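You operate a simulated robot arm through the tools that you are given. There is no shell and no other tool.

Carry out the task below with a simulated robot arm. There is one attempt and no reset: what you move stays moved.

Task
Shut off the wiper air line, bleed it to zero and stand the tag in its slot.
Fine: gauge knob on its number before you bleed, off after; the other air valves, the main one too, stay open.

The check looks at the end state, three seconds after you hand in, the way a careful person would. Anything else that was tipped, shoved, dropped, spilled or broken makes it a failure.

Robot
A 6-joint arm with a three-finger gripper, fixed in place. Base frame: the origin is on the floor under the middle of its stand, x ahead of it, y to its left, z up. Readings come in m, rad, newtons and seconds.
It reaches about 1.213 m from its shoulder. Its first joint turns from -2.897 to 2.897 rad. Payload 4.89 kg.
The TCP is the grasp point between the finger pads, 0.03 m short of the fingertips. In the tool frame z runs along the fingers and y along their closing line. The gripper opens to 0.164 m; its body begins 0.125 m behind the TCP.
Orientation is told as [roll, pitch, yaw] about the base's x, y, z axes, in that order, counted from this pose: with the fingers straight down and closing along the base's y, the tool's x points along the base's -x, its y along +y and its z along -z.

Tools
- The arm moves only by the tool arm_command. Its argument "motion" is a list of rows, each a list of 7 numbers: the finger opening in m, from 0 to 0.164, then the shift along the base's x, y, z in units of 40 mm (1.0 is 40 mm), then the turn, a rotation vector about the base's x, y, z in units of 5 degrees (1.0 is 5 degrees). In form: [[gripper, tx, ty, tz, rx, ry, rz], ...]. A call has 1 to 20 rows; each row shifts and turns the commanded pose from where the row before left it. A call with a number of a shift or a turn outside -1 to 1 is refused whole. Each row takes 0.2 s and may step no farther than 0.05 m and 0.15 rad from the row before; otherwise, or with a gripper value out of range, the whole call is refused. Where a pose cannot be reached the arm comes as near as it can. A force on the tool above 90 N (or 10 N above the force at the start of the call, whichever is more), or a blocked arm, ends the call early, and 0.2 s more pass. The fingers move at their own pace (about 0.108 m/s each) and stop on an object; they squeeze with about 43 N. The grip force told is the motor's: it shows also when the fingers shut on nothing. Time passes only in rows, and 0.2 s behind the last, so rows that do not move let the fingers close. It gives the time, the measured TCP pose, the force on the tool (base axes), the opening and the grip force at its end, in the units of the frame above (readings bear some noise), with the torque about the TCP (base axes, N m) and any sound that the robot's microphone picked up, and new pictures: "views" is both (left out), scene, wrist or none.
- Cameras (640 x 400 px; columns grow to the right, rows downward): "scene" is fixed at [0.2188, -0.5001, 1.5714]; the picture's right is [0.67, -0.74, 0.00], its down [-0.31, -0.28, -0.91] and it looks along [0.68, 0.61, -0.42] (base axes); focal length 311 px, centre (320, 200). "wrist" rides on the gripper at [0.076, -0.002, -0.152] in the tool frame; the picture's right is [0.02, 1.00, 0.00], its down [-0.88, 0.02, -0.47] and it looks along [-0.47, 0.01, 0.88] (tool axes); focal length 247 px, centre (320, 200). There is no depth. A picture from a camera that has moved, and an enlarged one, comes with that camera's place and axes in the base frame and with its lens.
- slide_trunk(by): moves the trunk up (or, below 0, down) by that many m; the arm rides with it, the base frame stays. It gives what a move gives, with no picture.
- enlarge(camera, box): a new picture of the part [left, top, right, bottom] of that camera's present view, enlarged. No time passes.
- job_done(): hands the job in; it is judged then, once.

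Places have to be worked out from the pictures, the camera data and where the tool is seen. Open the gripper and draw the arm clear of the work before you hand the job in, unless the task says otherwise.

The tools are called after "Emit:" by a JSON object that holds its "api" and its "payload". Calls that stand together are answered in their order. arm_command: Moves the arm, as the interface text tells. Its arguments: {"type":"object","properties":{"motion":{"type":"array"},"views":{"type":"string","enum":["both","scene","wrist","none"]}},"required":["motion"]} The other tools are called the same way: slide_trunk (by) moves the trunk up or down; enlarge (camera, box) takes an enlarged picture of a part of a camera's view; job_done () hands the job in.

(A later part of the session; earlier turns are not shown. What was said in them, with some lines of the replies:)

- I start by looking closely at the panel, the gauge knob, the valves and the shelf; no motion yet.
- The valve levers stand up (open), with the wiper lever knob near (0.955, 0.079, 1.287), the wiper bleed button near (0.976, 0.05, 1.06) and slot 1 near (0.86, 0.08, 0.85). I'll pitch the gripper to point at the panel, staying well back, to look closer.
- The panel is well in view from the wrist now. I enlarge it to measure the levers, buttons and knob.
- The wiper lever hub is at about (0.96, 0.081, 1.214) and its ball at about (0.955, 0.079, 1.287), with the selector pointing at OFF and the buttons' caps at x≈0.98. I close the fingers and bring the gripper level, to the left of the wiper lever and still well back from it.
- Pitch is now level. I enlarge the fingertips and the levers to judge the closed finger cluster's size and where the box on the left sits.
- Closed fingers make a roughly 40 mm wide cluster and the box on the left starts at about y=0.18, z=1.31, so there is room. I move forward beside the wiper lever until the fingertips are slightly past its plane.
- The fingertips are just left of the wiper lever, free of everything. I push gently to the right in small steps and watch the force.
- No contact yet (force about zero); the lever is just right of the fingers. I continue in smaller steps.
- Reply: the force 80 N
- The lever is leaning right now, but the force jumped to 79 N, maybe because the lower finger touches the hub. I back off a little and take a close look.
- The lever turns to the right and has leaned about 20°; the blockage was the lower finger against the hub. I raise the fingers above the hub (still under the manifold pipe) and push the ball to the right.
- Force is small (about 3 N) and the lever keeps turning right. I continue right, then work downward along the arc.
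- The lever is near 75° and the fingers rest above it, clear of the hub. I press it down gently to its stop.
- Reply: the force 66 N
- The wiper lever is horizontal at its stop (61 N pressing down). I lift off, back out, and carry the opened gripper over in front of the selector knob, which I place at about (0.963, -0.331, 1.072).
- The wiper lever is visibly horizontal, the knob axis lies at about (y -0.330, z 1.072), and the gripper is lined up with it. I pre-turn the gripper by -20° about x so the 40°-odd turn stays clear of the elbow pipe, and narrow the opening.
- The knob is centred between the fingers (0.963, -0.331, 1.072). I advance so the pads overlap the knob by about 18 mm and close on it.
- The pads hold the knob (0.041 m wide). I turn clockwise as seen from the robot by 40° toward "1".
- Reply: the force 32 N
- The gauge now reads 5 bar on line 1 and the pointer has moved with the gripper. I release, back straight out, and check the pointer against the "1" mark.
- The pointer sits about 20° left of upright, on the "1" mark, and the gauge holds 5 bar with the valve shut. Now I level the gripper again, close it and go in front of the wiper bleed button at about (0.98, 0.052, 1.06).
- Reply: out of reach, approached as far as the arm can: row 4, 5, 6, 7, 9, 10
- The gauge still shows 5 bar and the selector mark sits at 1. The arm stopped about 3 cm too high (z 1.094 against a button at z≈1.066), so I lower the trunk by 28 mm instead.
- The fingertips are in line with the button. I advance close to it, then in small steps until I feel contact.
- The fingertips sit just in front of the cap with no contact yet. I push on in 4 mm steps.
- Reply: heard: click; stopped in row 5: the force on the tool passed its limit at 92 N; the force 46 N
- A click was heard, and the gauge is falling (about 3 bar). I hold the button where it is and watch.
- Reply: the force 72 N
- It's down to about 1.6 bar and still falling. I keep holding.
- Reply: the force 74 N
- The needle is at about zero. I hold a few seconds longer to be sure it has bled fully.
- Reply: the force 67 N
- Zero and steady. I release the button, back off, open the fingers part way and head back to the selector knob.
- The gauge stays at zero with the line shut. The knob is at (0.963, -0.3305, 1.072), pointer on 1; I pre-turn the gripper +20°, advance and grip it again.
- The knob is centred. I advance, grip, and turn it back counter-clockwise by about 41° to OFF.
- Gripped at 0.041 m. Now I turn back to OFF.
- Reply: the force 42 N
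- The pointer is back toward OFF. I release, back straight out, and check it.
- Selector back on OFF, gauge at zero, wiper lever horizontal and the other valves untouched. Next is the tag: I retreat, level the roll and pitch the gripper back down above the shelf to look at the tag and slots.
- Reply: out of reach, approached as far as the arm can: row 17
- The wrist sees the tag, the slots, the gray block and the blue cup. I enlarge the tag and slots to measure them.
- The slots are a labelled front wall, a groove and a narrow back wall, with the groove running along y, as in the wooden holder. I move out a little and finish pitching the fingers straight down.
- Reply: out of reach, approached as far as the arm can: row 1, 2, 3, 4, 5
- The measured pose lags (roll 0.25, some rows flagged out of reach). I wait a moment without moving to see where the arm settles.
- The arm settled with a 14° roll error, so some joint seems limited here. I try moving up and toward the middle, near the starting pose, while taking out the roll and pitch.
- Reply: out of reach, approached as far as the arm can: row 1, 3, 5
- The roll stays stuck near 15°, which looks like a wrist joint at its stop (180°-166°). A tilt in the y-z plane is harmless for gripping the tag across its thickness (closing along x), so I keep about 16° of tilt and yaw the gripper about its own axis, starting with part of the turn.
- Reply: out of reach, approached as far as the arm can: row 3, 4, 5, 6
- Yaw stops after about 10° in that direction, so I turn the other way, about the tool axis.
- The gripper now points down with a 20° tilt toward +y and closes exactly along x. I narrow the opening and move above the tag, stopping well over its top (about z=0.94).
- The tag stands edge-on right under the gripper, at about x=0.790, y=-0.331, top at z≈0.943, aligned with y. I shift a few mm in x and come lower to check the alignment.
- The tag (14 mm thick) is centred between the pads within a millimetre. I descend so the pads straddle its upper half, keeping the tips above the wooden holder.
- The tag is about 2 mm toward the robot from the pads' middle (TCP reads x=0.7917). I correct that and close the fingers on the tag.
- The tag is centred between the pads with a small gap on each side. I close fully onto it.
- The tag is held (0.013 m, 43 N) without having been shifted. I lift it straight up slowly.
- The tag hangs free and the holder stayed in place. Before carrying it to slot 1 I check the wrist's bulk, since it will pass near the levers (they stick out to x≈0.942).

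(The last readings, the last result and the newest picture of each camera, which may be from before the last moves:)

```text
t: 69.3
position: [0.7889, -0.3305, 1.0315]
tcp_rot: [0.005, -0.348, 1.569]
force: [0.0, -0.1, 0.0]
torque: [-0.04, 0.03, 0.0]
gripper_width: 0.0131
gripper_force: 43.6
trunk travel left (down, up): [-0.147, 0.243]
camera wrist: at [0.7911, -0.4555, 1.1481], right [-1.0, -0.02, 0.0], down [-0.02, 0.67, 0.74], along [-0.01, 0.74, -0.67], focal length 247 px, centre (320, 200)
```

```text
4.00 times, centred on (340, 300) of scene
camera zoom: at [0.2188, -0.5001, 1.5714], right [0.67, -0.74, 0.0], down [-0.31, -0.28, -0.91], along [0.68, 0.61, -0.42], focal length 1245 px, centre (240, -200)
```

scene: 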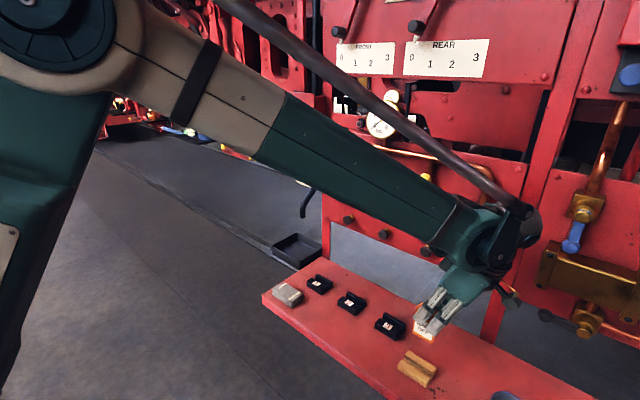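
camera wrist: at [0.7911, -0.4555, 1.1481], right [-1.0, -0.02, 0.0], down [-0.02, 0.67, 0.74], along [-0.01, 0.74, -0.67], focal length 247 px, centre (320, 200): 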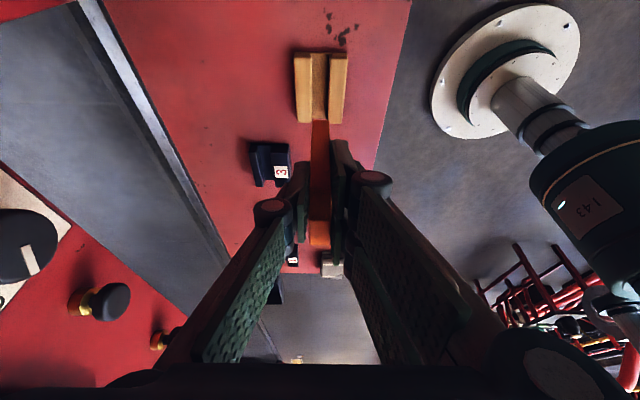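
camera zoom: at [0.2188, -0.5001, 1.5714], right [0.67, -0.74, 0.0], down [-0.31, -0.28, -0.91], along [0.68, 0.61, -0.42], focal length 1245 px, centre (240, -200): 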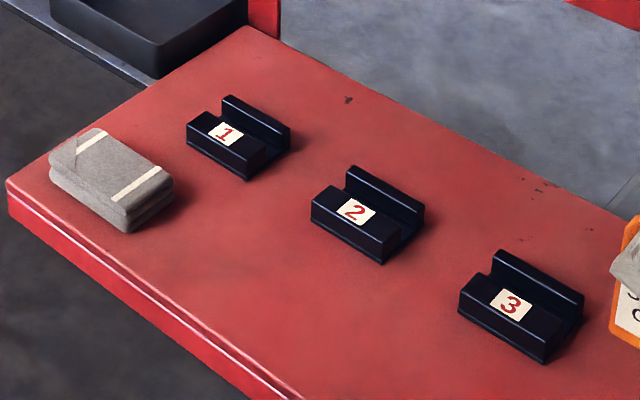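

The wrist ball sits on the tool axis (radius about 45 mm), so at x≈0.87 it should stay just clear of the levers at x≥0.94. I carry the tag across at a safe x, stopping short of slot 1 for a measuring look.

Emit:
{"api": "arm_command", "payload": {"motion": [[0.005, 0.05, 0.4, 0.1, 0, 0, 0], [0.005, 0.08, 0.8, 0.1, 0, 0, 0], [0.005, 0.08, 0.86, 0.08, 0, 0, 0], [0.005, 0.08, 0.86, 0.08, 0, 0, 0], [0.005, 0.08, 0.86, 0.08, 0, 0, 0], [0.005, 0.08, 0.86, 0.08, 0, 0, 0], [0.005, 0.08, 0.86, 0.08, 0, 0, 0], [0.005, 0.08, 0.86, 0.08, 0, 0, 0], [0.005, 0.08, 0.8, 0.08, 0, 0, 0], [0.005, 0.08, 0.4, 0, 0, 0, 0], [0.005, 0, 0, 0, 0, 0, 0]]}}

Emit:
{"api": "enlarge", "payload": {"camera": "wrist", "box": [220, 20, 420, 220]}}

Emit:
{"api": "enlarge", "payload": {"camera": "scene", "box": [260, 160, 460, 340]}}

```text
t: 71.7
position: [0.8211, -0.0273, 1.0635]
tcp_rot: [0.003, -0.347, 1.569]
force: [0.6, 1.0, -0.5]
torque: [-0.02, 0.02, 0.01]
gripper_width: 0.0129
gripper_force: 43.3
trunk travel left (down, up): [-0.147, 0.243]
camera wrist: at [0.8221, -0.1505, 1.1793], right [-1.0, -0.02, 0.0], down [-0.02, 0.67, 0.74], along [-0.01, 0.74, -0.67], focal length 247 px, centre (320, 200)
```

scene: 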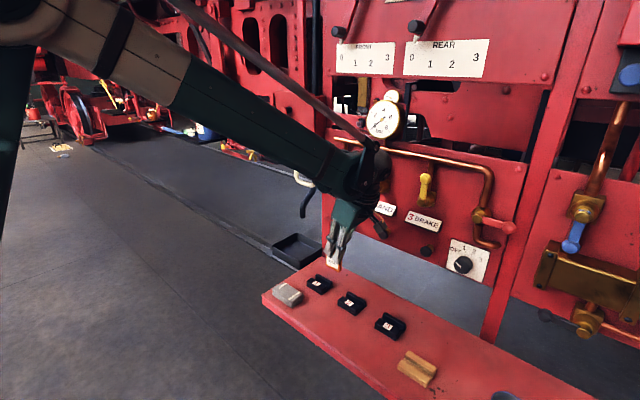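
wrist: 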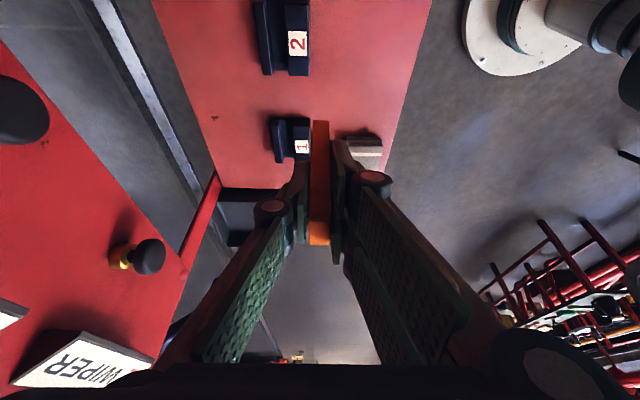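

```text
2.00 times, centred on (320, 120) of wrist
camera zoom: at [0.8221, -0.1505, 1.1793], right [-1.0, -0.02, 0.0], down [-0.02, 0.67, 0.74], along [-0.01, 0.74, -0.67], focal length 494 px, centre (320, 360)
```

zoom: 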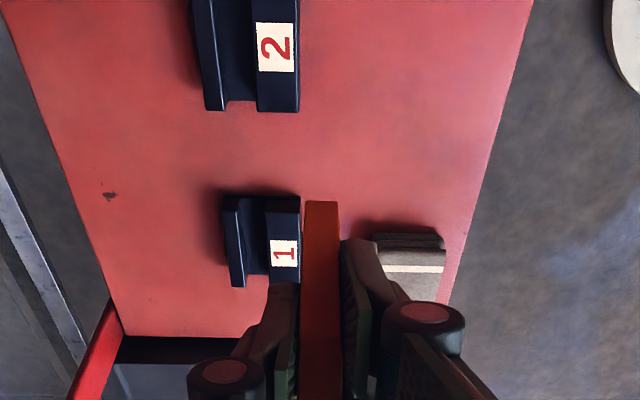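

```text
2.22 times, centred on (360, 250) of scene
camera zoom: at [0.2188, -0.5001, 1.5714], right [0.67, -0.74, 0.0], down [-0.31, -0.28, -0.91], along [0.68, 0.61, -0.42], focal length 692 px, centre (231, 89)
```

zoom: 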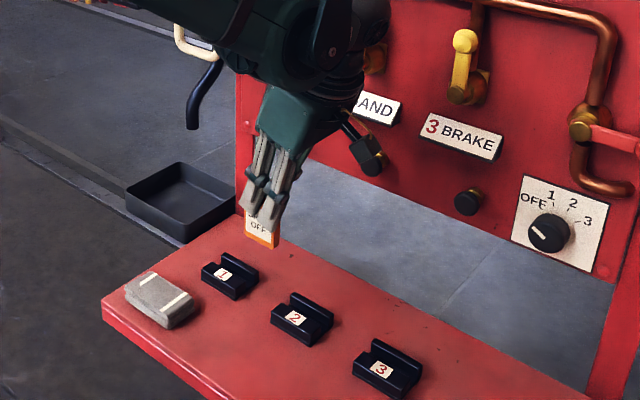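

Slot 1's groove is visible between the back wall (left) and the labelled front wall (right). I zoom in to locate it exactly.

Emit:
{"api": "enlarge", "payload": {"camera": "wrist", "box": [260, 105, 350, 175]}}

Emit:
{"api": "enlarge", "payload": {"camera": "wrist", "box": [240, 0, 340, 90]}}

Emit:
{"api": "enlarge", "payload": {"camera": "scene", "box": [295, 215, 375, 315]}}

```text
5.71 times, centred on (305, 140) of wrist
camera zoom: at [0.8221, -0.1505, 1.1793], right [-1.0, -0.02, 0.0], down [-0.02, 0.67, 0.74], along [-0.01, 0.74, -0.67], focal length 1411 px, centre (406, 543)
```

zoom: 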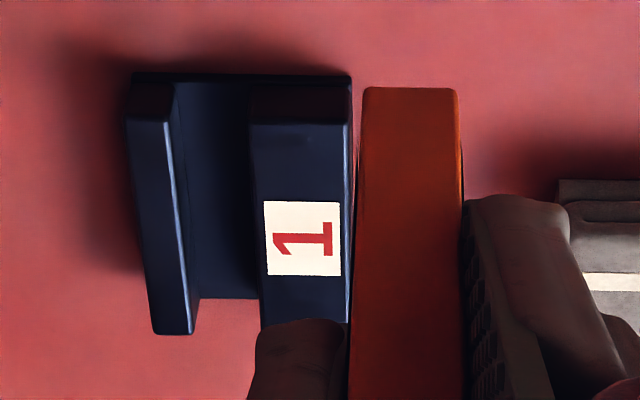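

```text
4.44 times, centred on (290, 45) of wrist
camera zoom: at [0.8221, -0.1505, 1.1793], right [-1.0, -0.02, 0.0], down [-0.02, 0.67, 0.74], along [-0.01, 0.74, -0.67], focal length 1098 px, centre (453, 889)
```

zoom: 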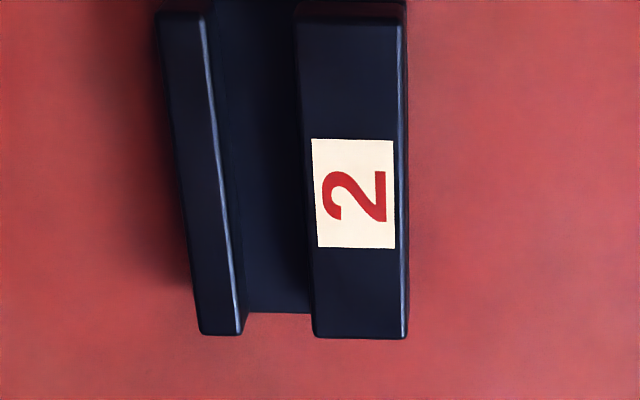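

```text
4.00 times, centred on (335, 265) of scene
camera zoom: at [0.2188, -0.5001, 1.5714], right [0.67, -0.74, 0.0], down [-0.31, -0.28, -0.91], along [0.68, 0.61, -0.42], focal length 1245 px, centre (260, -60)
```

zoom: 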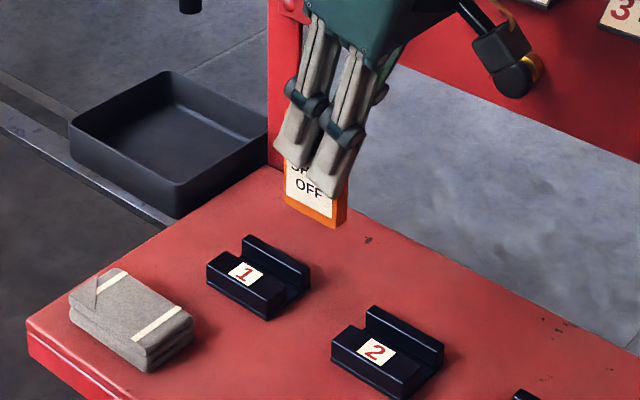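

Measured: slot 1's groove centre is x≈0.870, y≈0.078 (21 mm wide, walls' top z≈0.859), and the tag sits about 8 mm to +y of the TCP with its bottom 70 mm below it. The wrist ball will reach only x≈0.916, so I move above the slot, still high.

Emit:
{"api": "arm_command", "payload": {"motion": [[0.005, 0.3, 0.6, 0, 0, 0, 0], [0.005, 0.3, 0.6, 0, 0, 0, 0], [0.005, 0.3, 0.6, 0, 0, 0, 0], [0.005, 0.32, 0.63, -0.3, 0, 0, 0], [0.005, 0, 0, -0.3, 0, 0, 0], [0.005, 0, 0, 0, 0, 0, 0]]}}

Emit:
{"api": "enlarge", "payload": {"camera": "wrist", "box": [260, 60, 390, 180]}}

Emit:
{"api": "enlarge", "payload": {"camera": "scene", "box": [270, 140, 430, 310]}}

```text
t: 73.1
position: [0.8693, 0.0704, 1.0383]
tcp_rot: [0.002, -0.348, 1.568]
force: [-0.1, 0.9, -1.4]
torque: [-0.02, 0.05, 0.01]
gripper_width: 0.0131
gripper_force: 43.0
trunk travel left (down, up): [-0.147, 0.243]
camera wrist: at [0.8713, -0.0546, 1.1542], right [-1.0, -0.02, 0.0], down [-0.02, 0.67, 0.74], along [-0.01, 0.74, -0.67], focal length 247 px, centre (320, 200)
```

scene: 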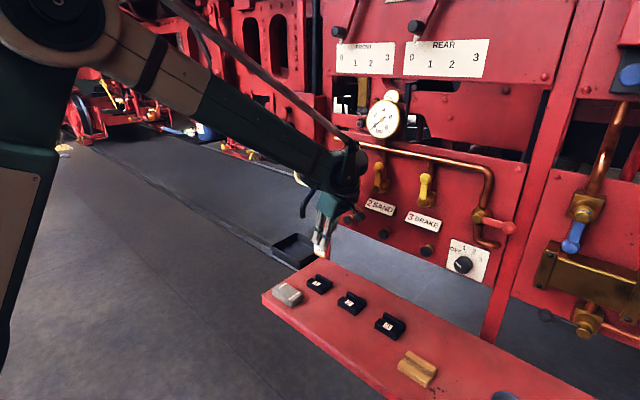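
wrist: 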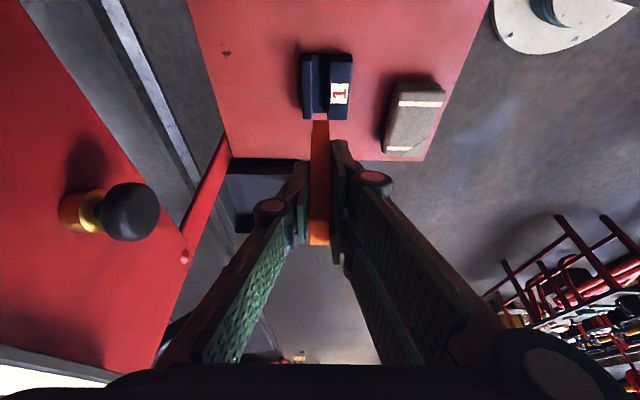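

```text
3.33 times, centred on (325, 120) of wrist
camera zoom: at [0.8713, -0.0546, 1.1542], right [-1.0, -0.02, 0.0], down [-0.02, 0.67, 0.74], along [-0.01, 0.74, -0.67], focal length 823 px, centre (303, 467)
```

zoom: 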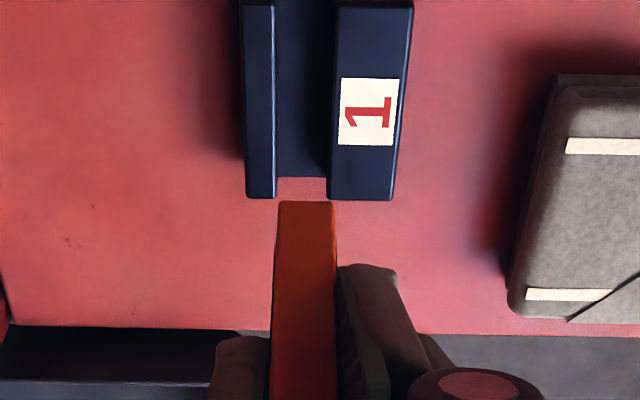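

```text
2.35 times, centred on (350, 225) of scene
camera zoom: at [0.2188, -0.5001, 1.5714], right [0.67, -0.74, 0.0], down [-0.31, -0.28, -0.91], along [0.68, 0.61, -0.42], focal length 732 px, centre (249, 141)
```

zoom: 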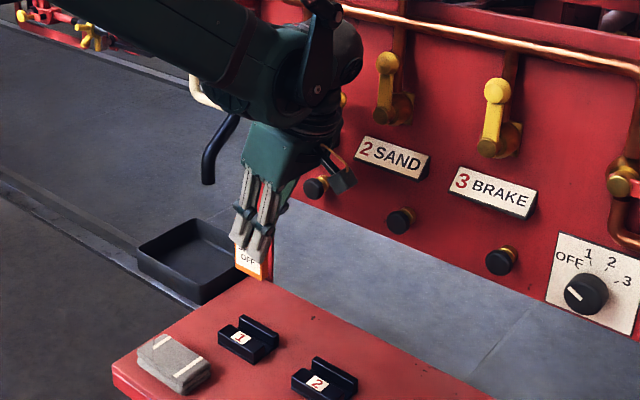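

The tag is lined up with the groove within about 1 mm in x and centred in y. I lower until the tag's bottom is just above the slot's walls.

Emit:
{"api": "arm_command", "payload": {"motion": [[0.005, 0.02, 0, -0.6, 0, 0, 0], [0.005, 0, 0, -0.6, 0, 0, 0], [0.005, 0, 0, -0.6, 0, 0, 0], [0.005, 0, 0, -0.5, 0, 0, 0], [0.005, 0, 0, 0, 0, 0, 0]]}}

Emit:
{"api": "enlarge", "payload": {"camera": "wrist", "box": [260, 80, 380, 200]}}

Emit:
{"api": "enlarge", "payload": {"camera": "scene", "box": [270, 180, 400, 310]}}

```text
t: 74.3
position: [0.8698, 0.072, 0.9463]
tcp_rot: [0.004, -0.348, 1.57]
force: [0.3, 0.3, -0.3]
torque: [0.0, 0.04, 0.0]
gripper_width: 0.0128
gripper_force: 42.9
trunk travel left (down, up): [-0.147, 0.243]
camera wrist: at [0.8716, -0.0527, 1.064], right [-1.0, -0.02, 0.0], down [-0.02, 0.67, 0.74], along [-0.01, 0.74, -0.67], focal length 247 px, centre (320, 200)
```

scene: 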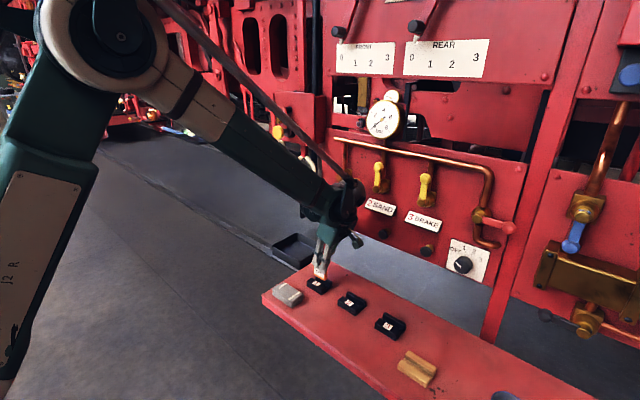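
wrist: 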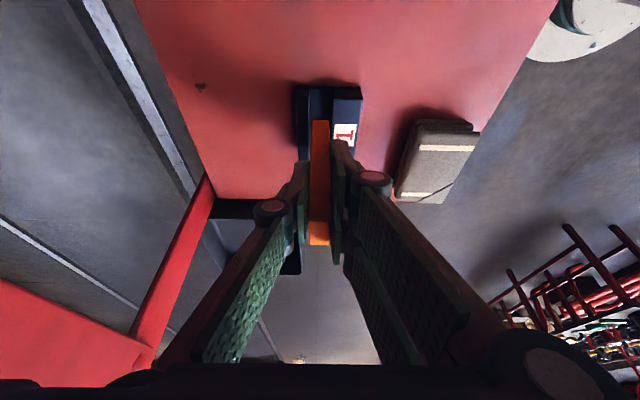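

```text
3.33 times, centred on (320, 140) of wrist
camera zoom: at [0.8716, -0.0527, 1.064], right [-1.0, -0.02, 0.0], down [-0.02, 0.67, 0.74], along [-0.01, 0.74, -0.67], focal length 823 px, centre (320, 400)
```

zoom: 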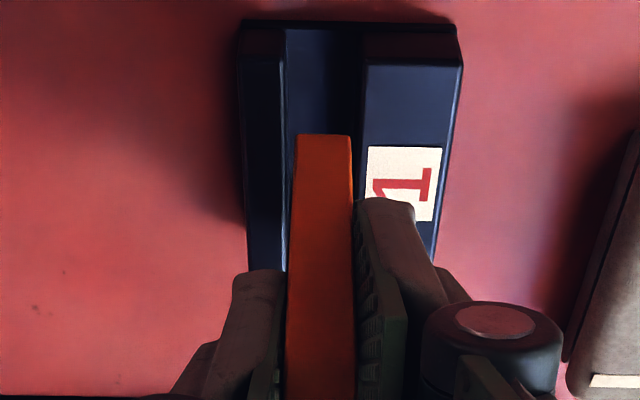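

```text
3.08 times, centred on (335, 245) of scene
camera zoom: at [0.2188, -0.5001, 1.5714], right [0.67, -0.74, 0.0], down [-0.31, -0.28, -0.91], along [0.68, 0.61, -0.42], focal length 958 px, centre (274, 62)
```

zoom: 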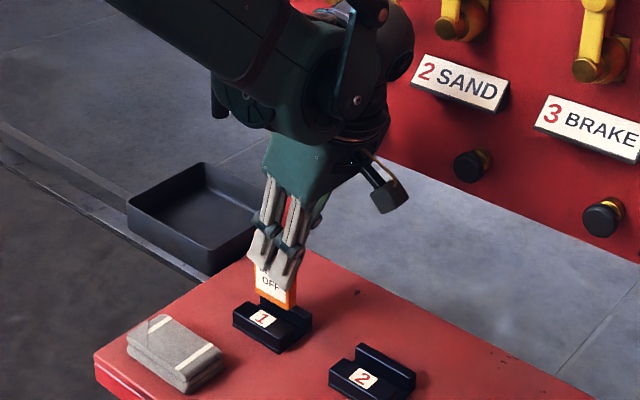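

The tag's lower edge is centred over the groove (within half a millimetre). I lower it into the slot gently, watching the force.

Emit:
{"api": "arm_command", "payload": {"motion": [[0.005, 0, -0.05, -0.2, 0, 0, 0], [0.005, 0, 0, -0.2, 0, 0, 0], [0.005, 0, 0, -0.15, 0, 0, 0], [0.005, 0, 0, 0, 0, 0, 0]]}}

Emit:
{"api": "enlarge", "payload": {"camera": "wrist", "box": [260, 80, 380, 200]}}

Emit:
{"api": "enlarge", "payload": {"camera": "scene", "box": [280, 220, 380, 310]}}

```text
t: 75.3
position: [0.8695, 0.0673, 0.9239]
tcp_rot: [0.004, -0.347, 1.569]
force: [0.2, -0.1, -1.0]
torque: [0.0, 0.01, 0.0]
gripper_width: 0.013
gripper_force: 42.7
trunk travel left (down, up): [-0.147, 0.243]
camera wrist: at [0.871, -0.0565, 1.0422], right [-1.0, -0.02, 0.0], down [-0.02, 0.67, 0.74], along [-0.01, 0.74, -0.67], focal length 247 px, centre (320, 200)
```

scene: 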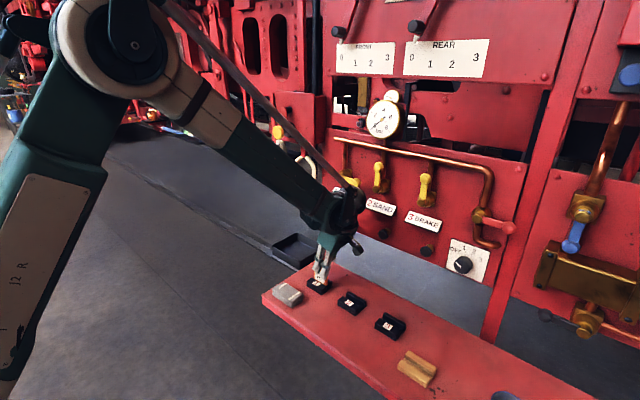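
wrist: 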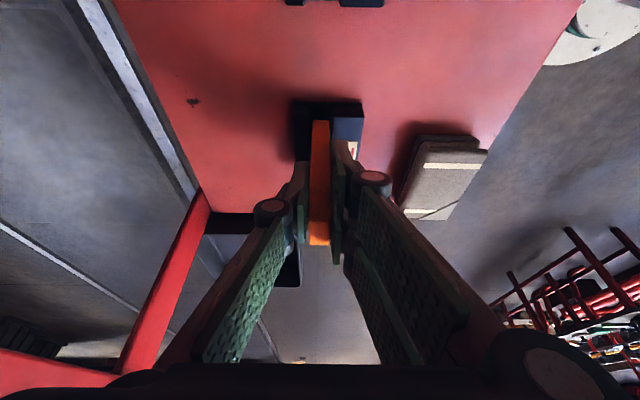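

```text
3.33 times, centred on (320, 140) of wrist
camera zoom: at [0.871, -0.0565, 1.0422], right [-1.0, -0.02, 0.0], down [-0.02, 0.67, 0.74], along [-0.01, 0.74, -0.67], focal length 823 px, centre (320, 400)
```

zoom: 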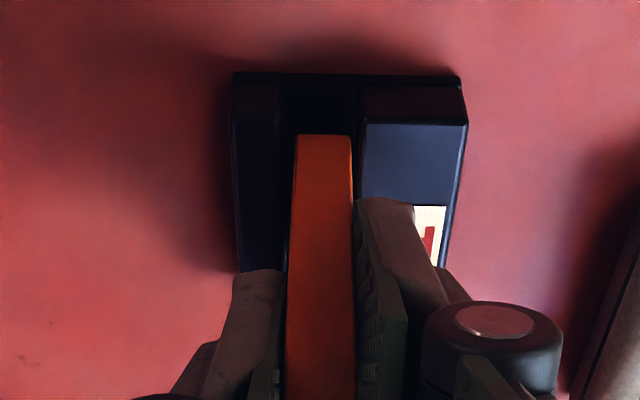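

```text
4.44 times, centred on (330, 265) of scene
camera zoom: at [0.2188, -0.5001, 1.5714], right [0.67, -0.74, 0.0], down [-0.31, -0.28, -0.91], along [0.68, 0.61, -0.42], focal length 1384 px, centre (276, -89)
```

zoom: 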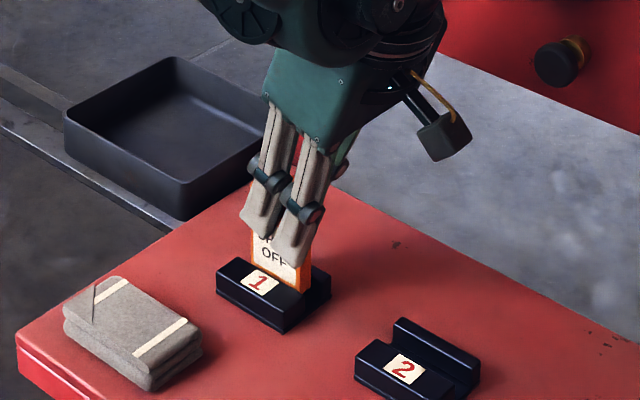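

The tag is entering the groove freely. I go on in 2 mm steps until it touches the floor of the slot.

Emit:
{"api": "arm_command", "payload": {"motion": [[0.005, 0, 0.02, -0.05, 0, 0, 0], [0.005, 0, 0, -0.05, 0, 0, 0], [0.005, 0, 0, -0.05, 0, 0, 0], [0.005, 0, 0, 0, 0, 0, 0]], "views": "none"}}

```text
t: 76.3
position: [0.8684, 0.0677, 0.9183]
tcp_rot: [0.005, -0.347, 1.57]
force: [-0.1, -0.6, -0.6]
torque: [-0.01, 0.02, 0.01]
gripper_width: 0.013
gripper_force: 43.0
trunk travel left (down, up): [-0.147, 0.243]
```

No contact yet (z=0.918). I continue with smaller steps.

Emit:
{"api": "arm_command", "payload": {"motion": [[0.005, 0, 0, -0.04, 0, 0, 0], [0.005, 0, 0, -0.04, 0, 0, 0], [0.005, 0, 0, -0.03, 0, 0, 0], [0.005, 0, 0, 0, 0, 0, 0]]}}

Emit:
{"api": "enlarge", "payload": {"camera": "wrist", "box": [260, 80, 380, 200]}}

Emit:
{"api": "enlarge", "payload": {"camera": "scene", "box": [280, 220, 380, 310]}}

```text
t: 77.3
position: [0.8684, 0.0684, 0.9144]
tcp_rot: [0.002, -0.349, 1.571]
force: [5.0, 1.8, 36.3]
torque: [0.46, -0.25, -0.05]
gripper_width: 0.0134
gripper_force: 43.1
trunk travel left (down, up): [-0.147, 0.243]
camera wrist: at [0.8699, -0.0554, 1.0313], right [-1.0, -0.02, -0.01], down [-0.02, 0.67, 0.75], along [-0.01, 0.75, -0.67], focal length 247 px, centre (320, 200)
```

scene: 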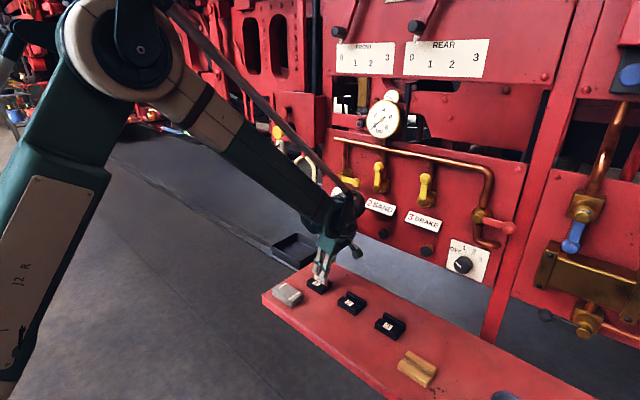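
wrist: 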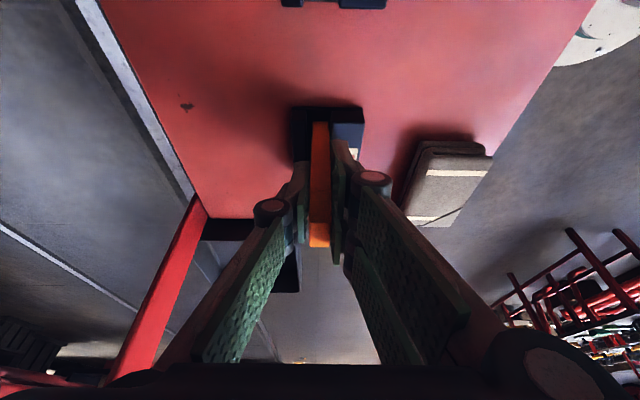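

```text
3.33 times, centred on (320, 140) of wrist
camera zoom: at [0.8699, -0.0554, 1.0313], right [-1.0, -0.02, -0.01], down [-0.02, 0.67, 0.75], along [-0.01, 0.75, -0.67], focal length 823 px, centre (320, 400)
```

zoom: 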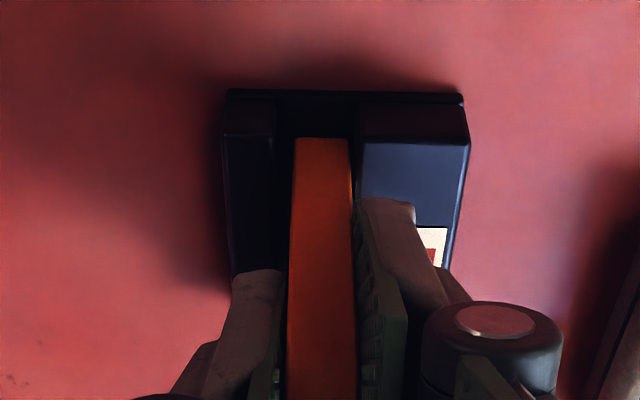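

```text
4.44 times, centred on (330, 265) of scene
camera zoom: at [0.2188, -0.5001, 1.5714], right [0.67, -0.74, 0.0], down [-0.31, -0.28, -0.91], along [0.68, 0.61, -0.42], focal length 1384 px, centre (276, -89)
```

zoom: 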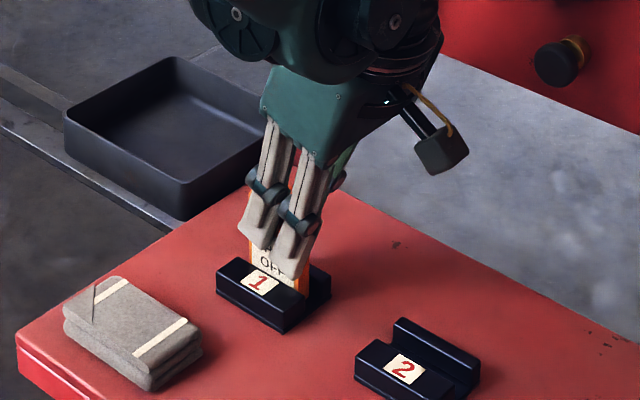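

The tag has bottomed in the slot (36 N, at the same height as in its holder). I ease the push a little and open the fingers slowly.

Emit:
{"api": "arm_command", "payload": {"motion": [[0.005, 0.02, 0, 0.03, 0, 0, 0], [0.005, 0, 0, 0, 0, 0, 0], [0.016, 0, 0, 0, 0, 0, 0], [0.022, 0, 0, 0, 0, 0, 0], [0.03, 0, 0, 0, 0, 0, 0], [0.04, 0, 0, 0, 0, 0, 0], [0.04, 0, 0, 0, 0, 0, 0]]}}

Emit:
{"api": "enlarge", "payload": {"camera": "wrist", "box": [260, 80, 380, 260]}}

Emit:
{"api": "enlarge", "payload": {"camera": "scene", "box": [280, 220, 380, 310]}}

```text
t: 78.9
position: [0.8701, 0.0679, 0.9153]
tcp_rot: [0.005, -0.346, 1.569]
force: [0.0, 0.5, 0.3]
torque: [0.0, -0.01, -0.01]
gripper_width: 0.0403
gripper_force: 0.1
trunk travel left (down, up): [-0.147, 0.243]
camera wrist: at [0.8722, -0.0556, 1.0314], right [-1.0, -0.02, 0.0], down [-0.02, 0.67, 0.74], along [-0.01, 0.74, -0.67], focal length 247 px, centre (320, 200)
```

scene: 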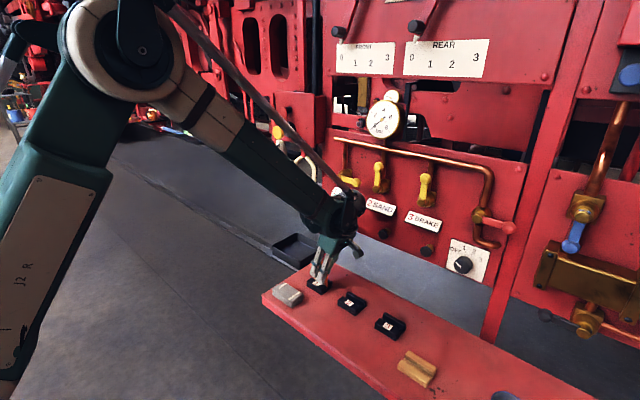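
wrist: 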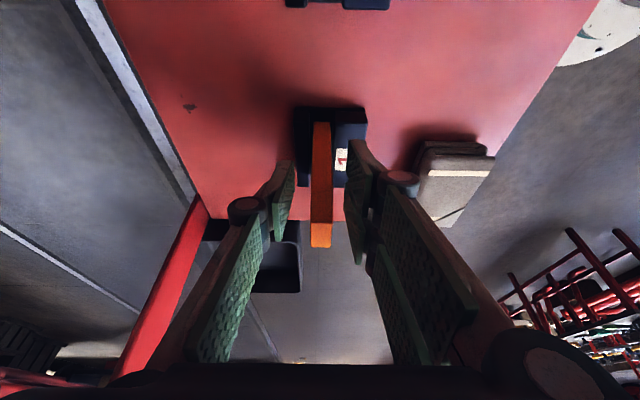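

```text
2.22 times, centred on (320, 170) of wrist
camera zoom: at [0.8722, -0.0556, 1.0314], right [-1.0, -0.02, 0.0], down [-0.02, 0.67, 0.74], along [-0.01, 0.74, -0.67], focal length 549 px, centre (320, 267)
```

zoom: 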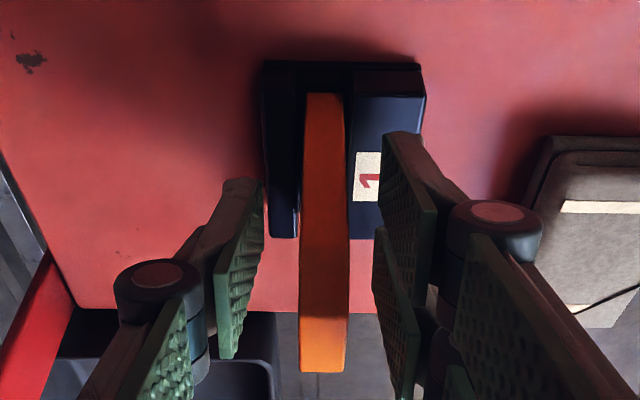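

```text
4.44 times, centred on (330, 265) of scene
camera zoom: at [0.2188, -0.5001, 1.5714], right [0.67, -0.74, 0.0], down [-0.31, -0.28, -0.91], along [0.68, 0.61, -0.42], focal length 1384 px, centre (276, -89)
```

zoom: 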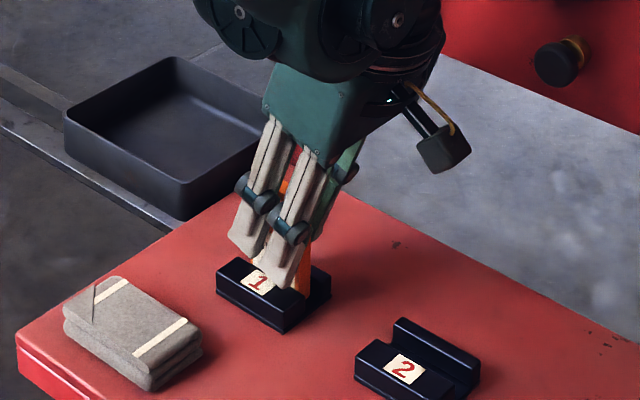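

The tag stands upright in slot 1, free of the pads. I withdraw straight up.

Emit:
{"api": "arm_command", "payload": {"motion": [[0.05, 0, 0, 0.2, 0, 0, 0], [0.05, 0, 0, 0.4, 0, 0, 0], [0.05, 0, 0, 0.6, 0, 0, 0], [0.05, 0, 0, 0.8, 0, 0, 0], [0.05, 0, 0, 0.8, 0, 0, 0], [0.05, 0, 0, 0.3, 0, 0, 0], [0.05, 0, 0, 0, 0, 0, 0]]}}

Emit:
{"api": "enlarge", "payload": {"camera": "wrist", "box": [220, 40, 420, 240]}}

Emit:
{"api": "enlarge", "payload": {"camera": "scene", "box": [270, 180, 400, 310]}}

```text
t: 80.5
position: [0.8727, 0.0688, 1.0382]
tcp_rot: [0.002, -0.348, 1.57]
force: [0.6, -0.8, -0.3]
torque: [-0.02, -0.03, -0.01]
gripper_width: 0.0499
gripper_force: 0.1
trunk travel left (down, up): [-0.147, 0.243]
camera wrist: at [0.8732, -0.0548, 1.1544], right [-1.0, -0.02, 0.0], down [-0.02, 0.67, 0.74], along [-0.01, 0.74, -0.67], focal length 247 px, centre (320, 200)
```

scene: 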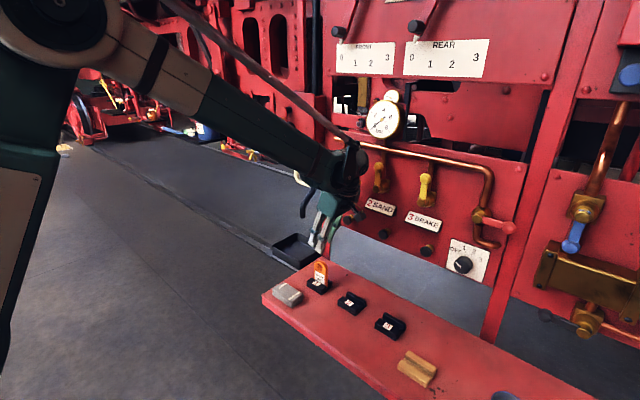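
wrist: 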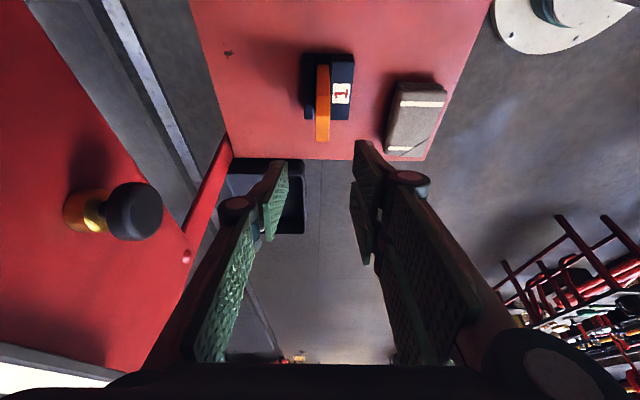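

```text
2.00 times, centred on (320, 140) of wrist
camera zoom: at [0.8732, -0.0548, 1.1544], right [-1.0, -0.02, 0.0], down [-0.02, 0.67, 0.74], along [-0.01, 0.74, -0.67], focal length 494 px, centre (320, 320)
```

zoom: 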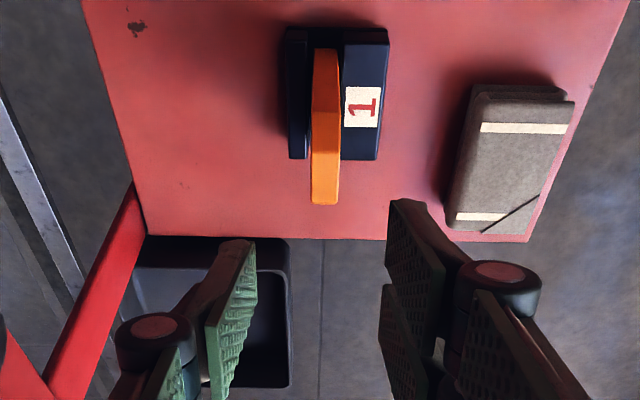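

```text
3.08 times, centred on (335, 245) of scene
camera zoom: at [0.2188, -0.5001, 1.5714], right [0.67, -0.74, 0.0], down [-0.31, -0.28, -0.91], along [0.68, 0.61, -0.42], focal length 958 px, centre (274, 62)
```

zoom: 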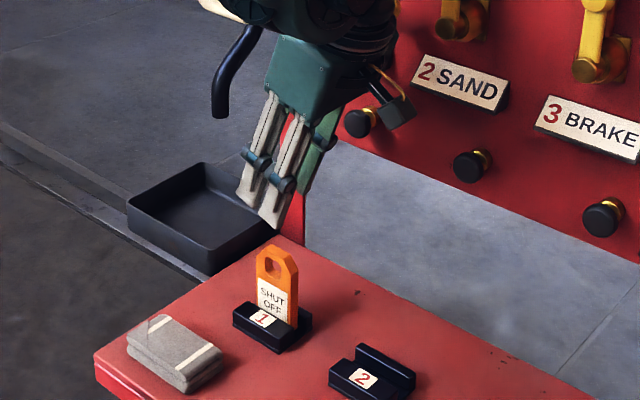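

The tag stands straight in slot 1 ("SHUT OFF" facing out). I draw the arm back away from the panel, then up and clear, opening the gripper.

Emit:
{"api": "arm_command", "payload": {"motion": [[0.06, -0.6, 0, 0.1, 0, 0, 0], [0.08, -0.9, 0, 0.2, 0, 0, 0], [0.1, -0.9, 0, 0.3, 0, 0, 0], [0.1, -0.9, 0, 0.5, 0, 0, 0], [0.1, -0.8, 0, 0.7, 0, 0, 0], [0.1, -0.3, 0, 0.9, 0, 0, 0], [0.1, 0, 0, 1, 0, 0, 0], [0.1, 0, 0, 1, 0, 0, 0], [0.1, 0, 0, 1, 0, 0, 0], [0.1, 0, 0, 0, 0, 0, 0]]}}

Emit:
{"api": "enlarge", "payload": {"camera": "scene", "box": [260, 80, 540, 320]}}

Emit:
{"api": "enlarge", "payload": {"camera": "scene", "box": [260, 240, 460, 400]}}

Emit:
{"api": "enlarge", "payload": {"camera": "scene", "box": [420, 220, 520, 300]}}

```text
t: 82.7
position: [0.6937, 0.0694, 1.2677]
tcp_rot: [0.003, -0.347, 1.57]
force: [0.0, 0.3, -0.3]
torque: [0.02, -0.01, -0.02]
gripper_width: 0.0999
gripper_force: 0.1
trunk travel left (down, up): [-0.147, 0.243]
camera wrist: at [0.6957, -0.0536, 1.3836], right [-1.0, -0.02, 0.0], down [-0.02, 0.67, 0.74], along [-0.01, 0.74, -0.67], focal length 247 px, centre (320, 200)
```

scene: 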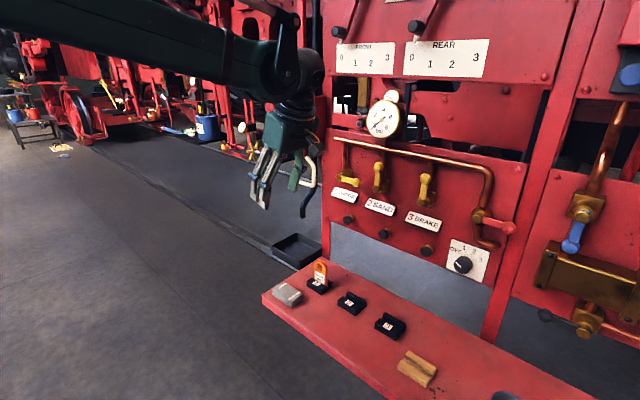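
wrist: 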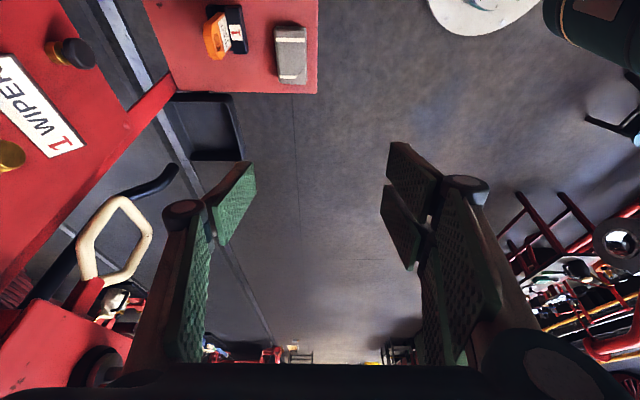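

```text
1.67 times, centred on (400, 200) of scene
camera zoom: at [0.2188, -0.5001, 1.5714], right [0.67, -0.74, 0.0], down [-0.31, -0.28, -0.91], along [0.68, 0.61, -0.42], focal length 519 px, centre (187, 200)
```

zoom: 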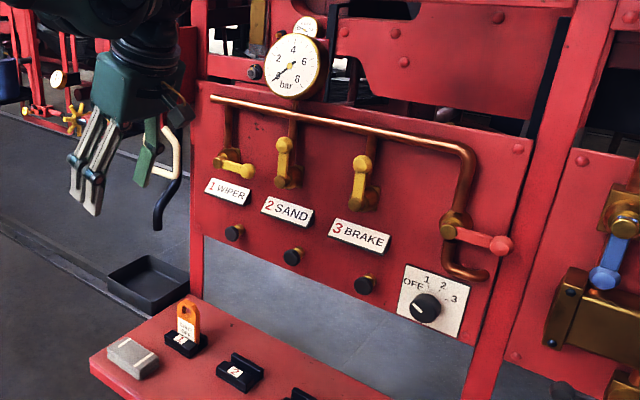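

```text
2.50 times, centred on (360, 320) of scene
camera zoom: at [0.2188, -0.5001, 1.5714], right [0.67, -0.74, 0.0], down [-0.31, -0.28, -0.91], along [0.68, 0.61, -0.42], focal length 778 px, centre (220, -100)
```

zoom: 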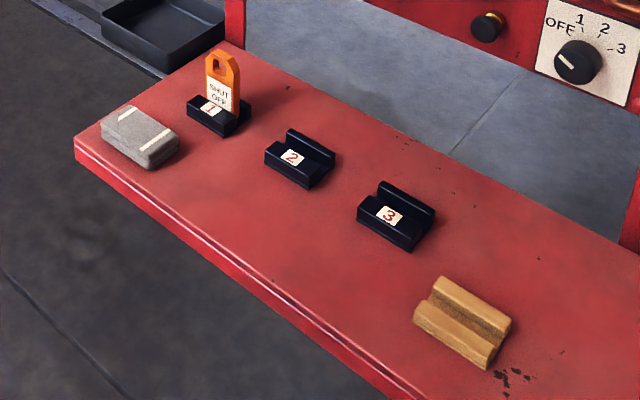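

```text
5.00 times, centred on (470, 260) of scene
camera zoom: at [0.2188, -0.5001, 1.5714], right [0.67, -0.74, 0.0], down [-0.31, -0.28, -0.91], along [0.68, 0.61, -0.42], focal length 1556 px, centre (-430, -100)
```

zoom: 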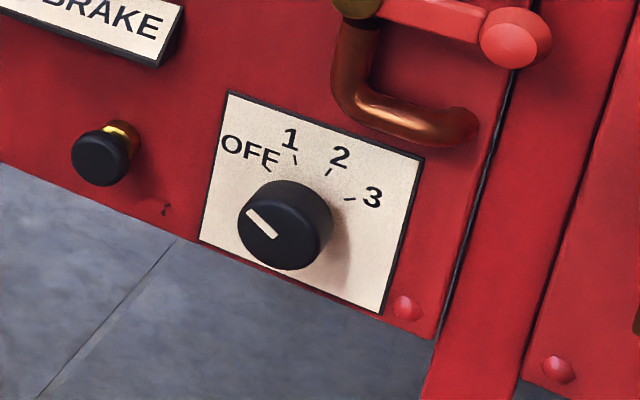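

Everything looks right, but I want to compare the selector pointer with its original OFF direction, using the same enlargement as before.

Emit:
{"api": "enlarge", "payload": {"camera": "scene", "box": [380, 200, 540, 340]}}

Emit:
{"api": "enlarge", "payload": {"camera": "scene", "box": [440, 240, 490, 280]}}

Emit:
{"api": "enlarge", "payload": {"camera": "scene", "box": [320, 160, 540, 300]}}

Emit:
{"api": "enlarge", "payload": {"camera": "scene", "box": [320, 80, 440, 200]}}

```text
2.86 times, centred on (460, 270) of scene
camera zoom: at [0.2188, -0.5001, 1.5714], right [0.67, -0.74, 0.0], down [-0.31, -0.28, -0.91], along [0.68, 0.61, -0.42], focal length 889 px, centre (-80, 0)
```

zoom: 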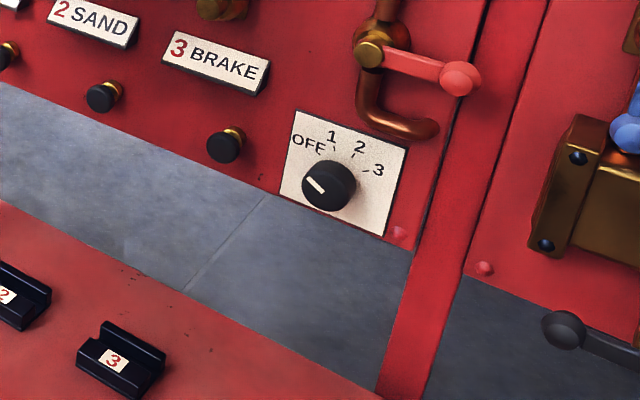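

```text
10.00 times, centred on (465, 260) of scene
camera zoom: at [0.2188, -0.5001, 1.5714], right [0.67, -0.74, 0.0], down [-0.31, -0.28, -0.91], along [0.68, 0.61, -0.42], focal length 3113 px, centre (-1130, -400)
```

zoom: 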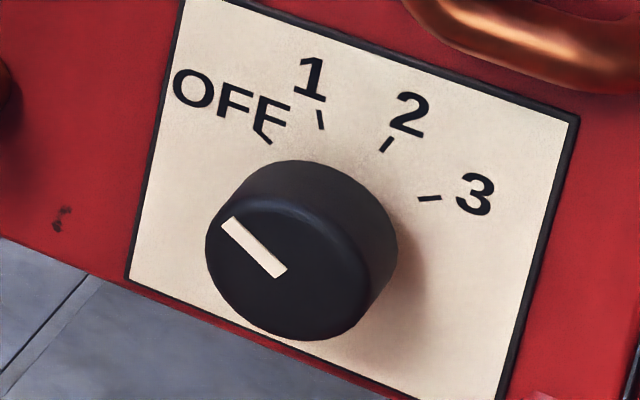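

```text
2.86 times, centred on (430, 230) of scene
camera zoom: at [0.2188, -0.5001, 1.5714], right [0.67, -0.74, 0.0], down [-0.31, -0.28, -0.91], along [0.68, 0.61, -0.42], focal length 889 px, centre (6, 114)
```

zoom: 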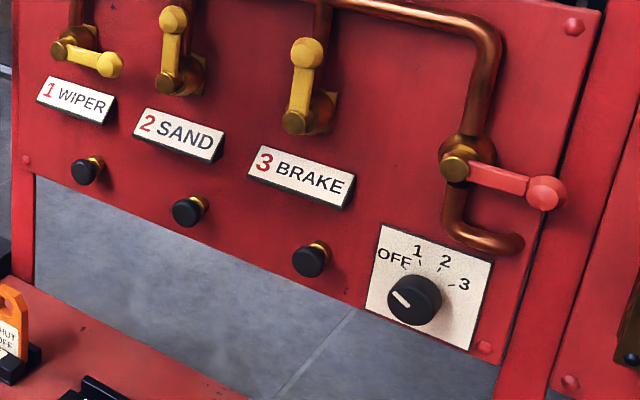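

```text
3.33 times, centred on (380, 140) of scene
camera zoom: at [0.2188, -0.5001, 1.5714], right [0.67, -0.74, 0.0], down [-0.31, -0.28, -0.91], along [0.68, 0.61, -0.42], focal length 1038 px, centre (120, 400)
```

zoom: 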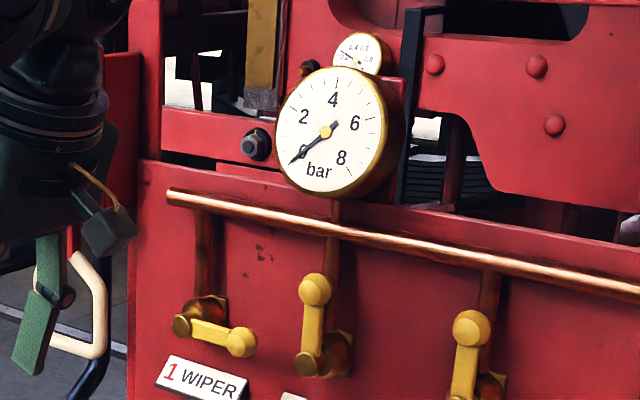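

The pointer is parallel to the OFF tick, the gauge reads zero, the wiper lever is horizontal, SAND, BRAKE and main are untouched, and the tag stands in slot 1. I draw the arm a bit further back with the gripper open before handing in.

Emit:
{"api": "arm_command", "payload": {"motion": [[0.12, -0.6, 0, 0.4, 0, 0, 0], [0.14, -0.6, 0, 0.4, 0, 0, 0], [0.16, -0.6, 0, 0.4, 0, 0, 0], [0.16, -0.6, 0, 0.4, 0, 0, 0], [0.16, 0, 0, 0, 0, 0, 0], [0.16, 0, 0, 0, 0, 0, 0]]}}

Emit:
{"api": "enlarge", "payload": {"camera": "scene", "box": [260, 230, 380, 320]}}

```text
t: 84.1
position: [0.6, 0.069, 1.3301]
tcp_rot: [0.004, -0.347, 1.569]
force: [-0.8, 0.0, -0.1]
torque: [-0.05, -0.11, -0.02]
gripper_width: 0.16
gripper_force: 0.1
trunk travel left (down, up): [-0.147, 0.243]
camera wrist: at [0.6021, -0.0543, 1.4468], right [-1.0, -0.02, 0.0], down [-0.02, 0.67, 0.74], along [-0.01, 0.74, -0.67], focal length 247 px, centre (320, 200)
```

scene: 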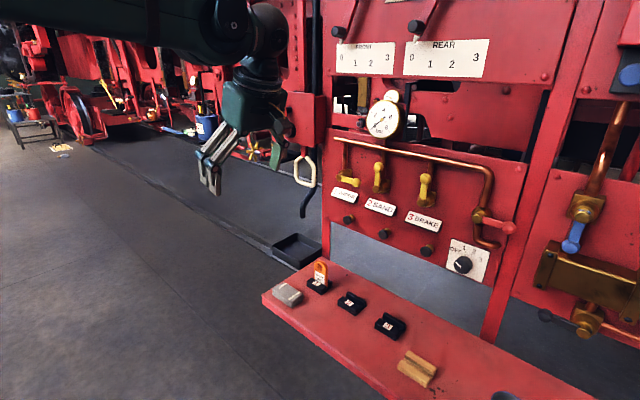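
wrist: 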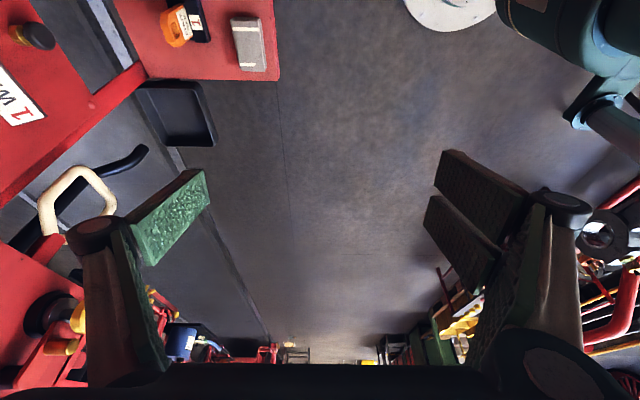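

```text
4.44 times, centred on (320, 275) of scene
camera zoom: at [0.2188, -0.5001, 1.5714], right [0.67, -0.74, 0.0], down [-0.31, -0.28, -0.91], along [0.68, 0.61, -0.42], focal length 1384 px, centre (320, -133)
```

zoom: 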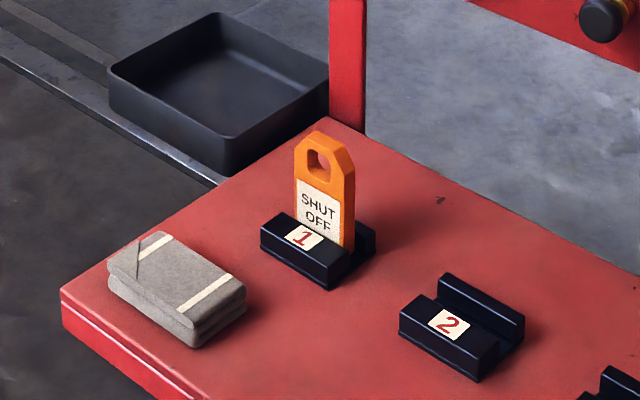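

The arm is clear with the gripper open. The wiper valve is shut, its line is bled to zero, the selector is on OFF, and the tag stands in slot 1, so I hand the job in.

Emit:
{"api": "job_done", "payload": {}}

```text
The job is handed in.
```

The wiper air line is shut off and bled to zero, and the SHUT OFF tag is standing upright in slot 1. I've handed the job in.

- **Wiper valve:** the lever was turned right to its stop and is now horizontal.
- **Bleed:** I set the gauge knob to 1 first, which showed 5 bar. I held the wiper bleed button until the gauge read zero. The gauge stayed at zero after I let go, with the knob still on 1.
- **Gauge knob:** it is back on OFF. The pointer lines up with the OFF mark to within a few degrees.
- **Other valves:** I left the SAND, BRAKE and main levers as they were. The main lever sits crosswise to its pipe. I took that as its open position because you said it was open, and did not test it.
- **Surroundings:** nothing was tipped or dropped. The wooden tag holder stayed where it was.

Early on, the fingers pressed against the wiper valve's hub at about 79 N before I moved them higher. I saw no damage from that. The arm is clear of the panel with the gripper open.
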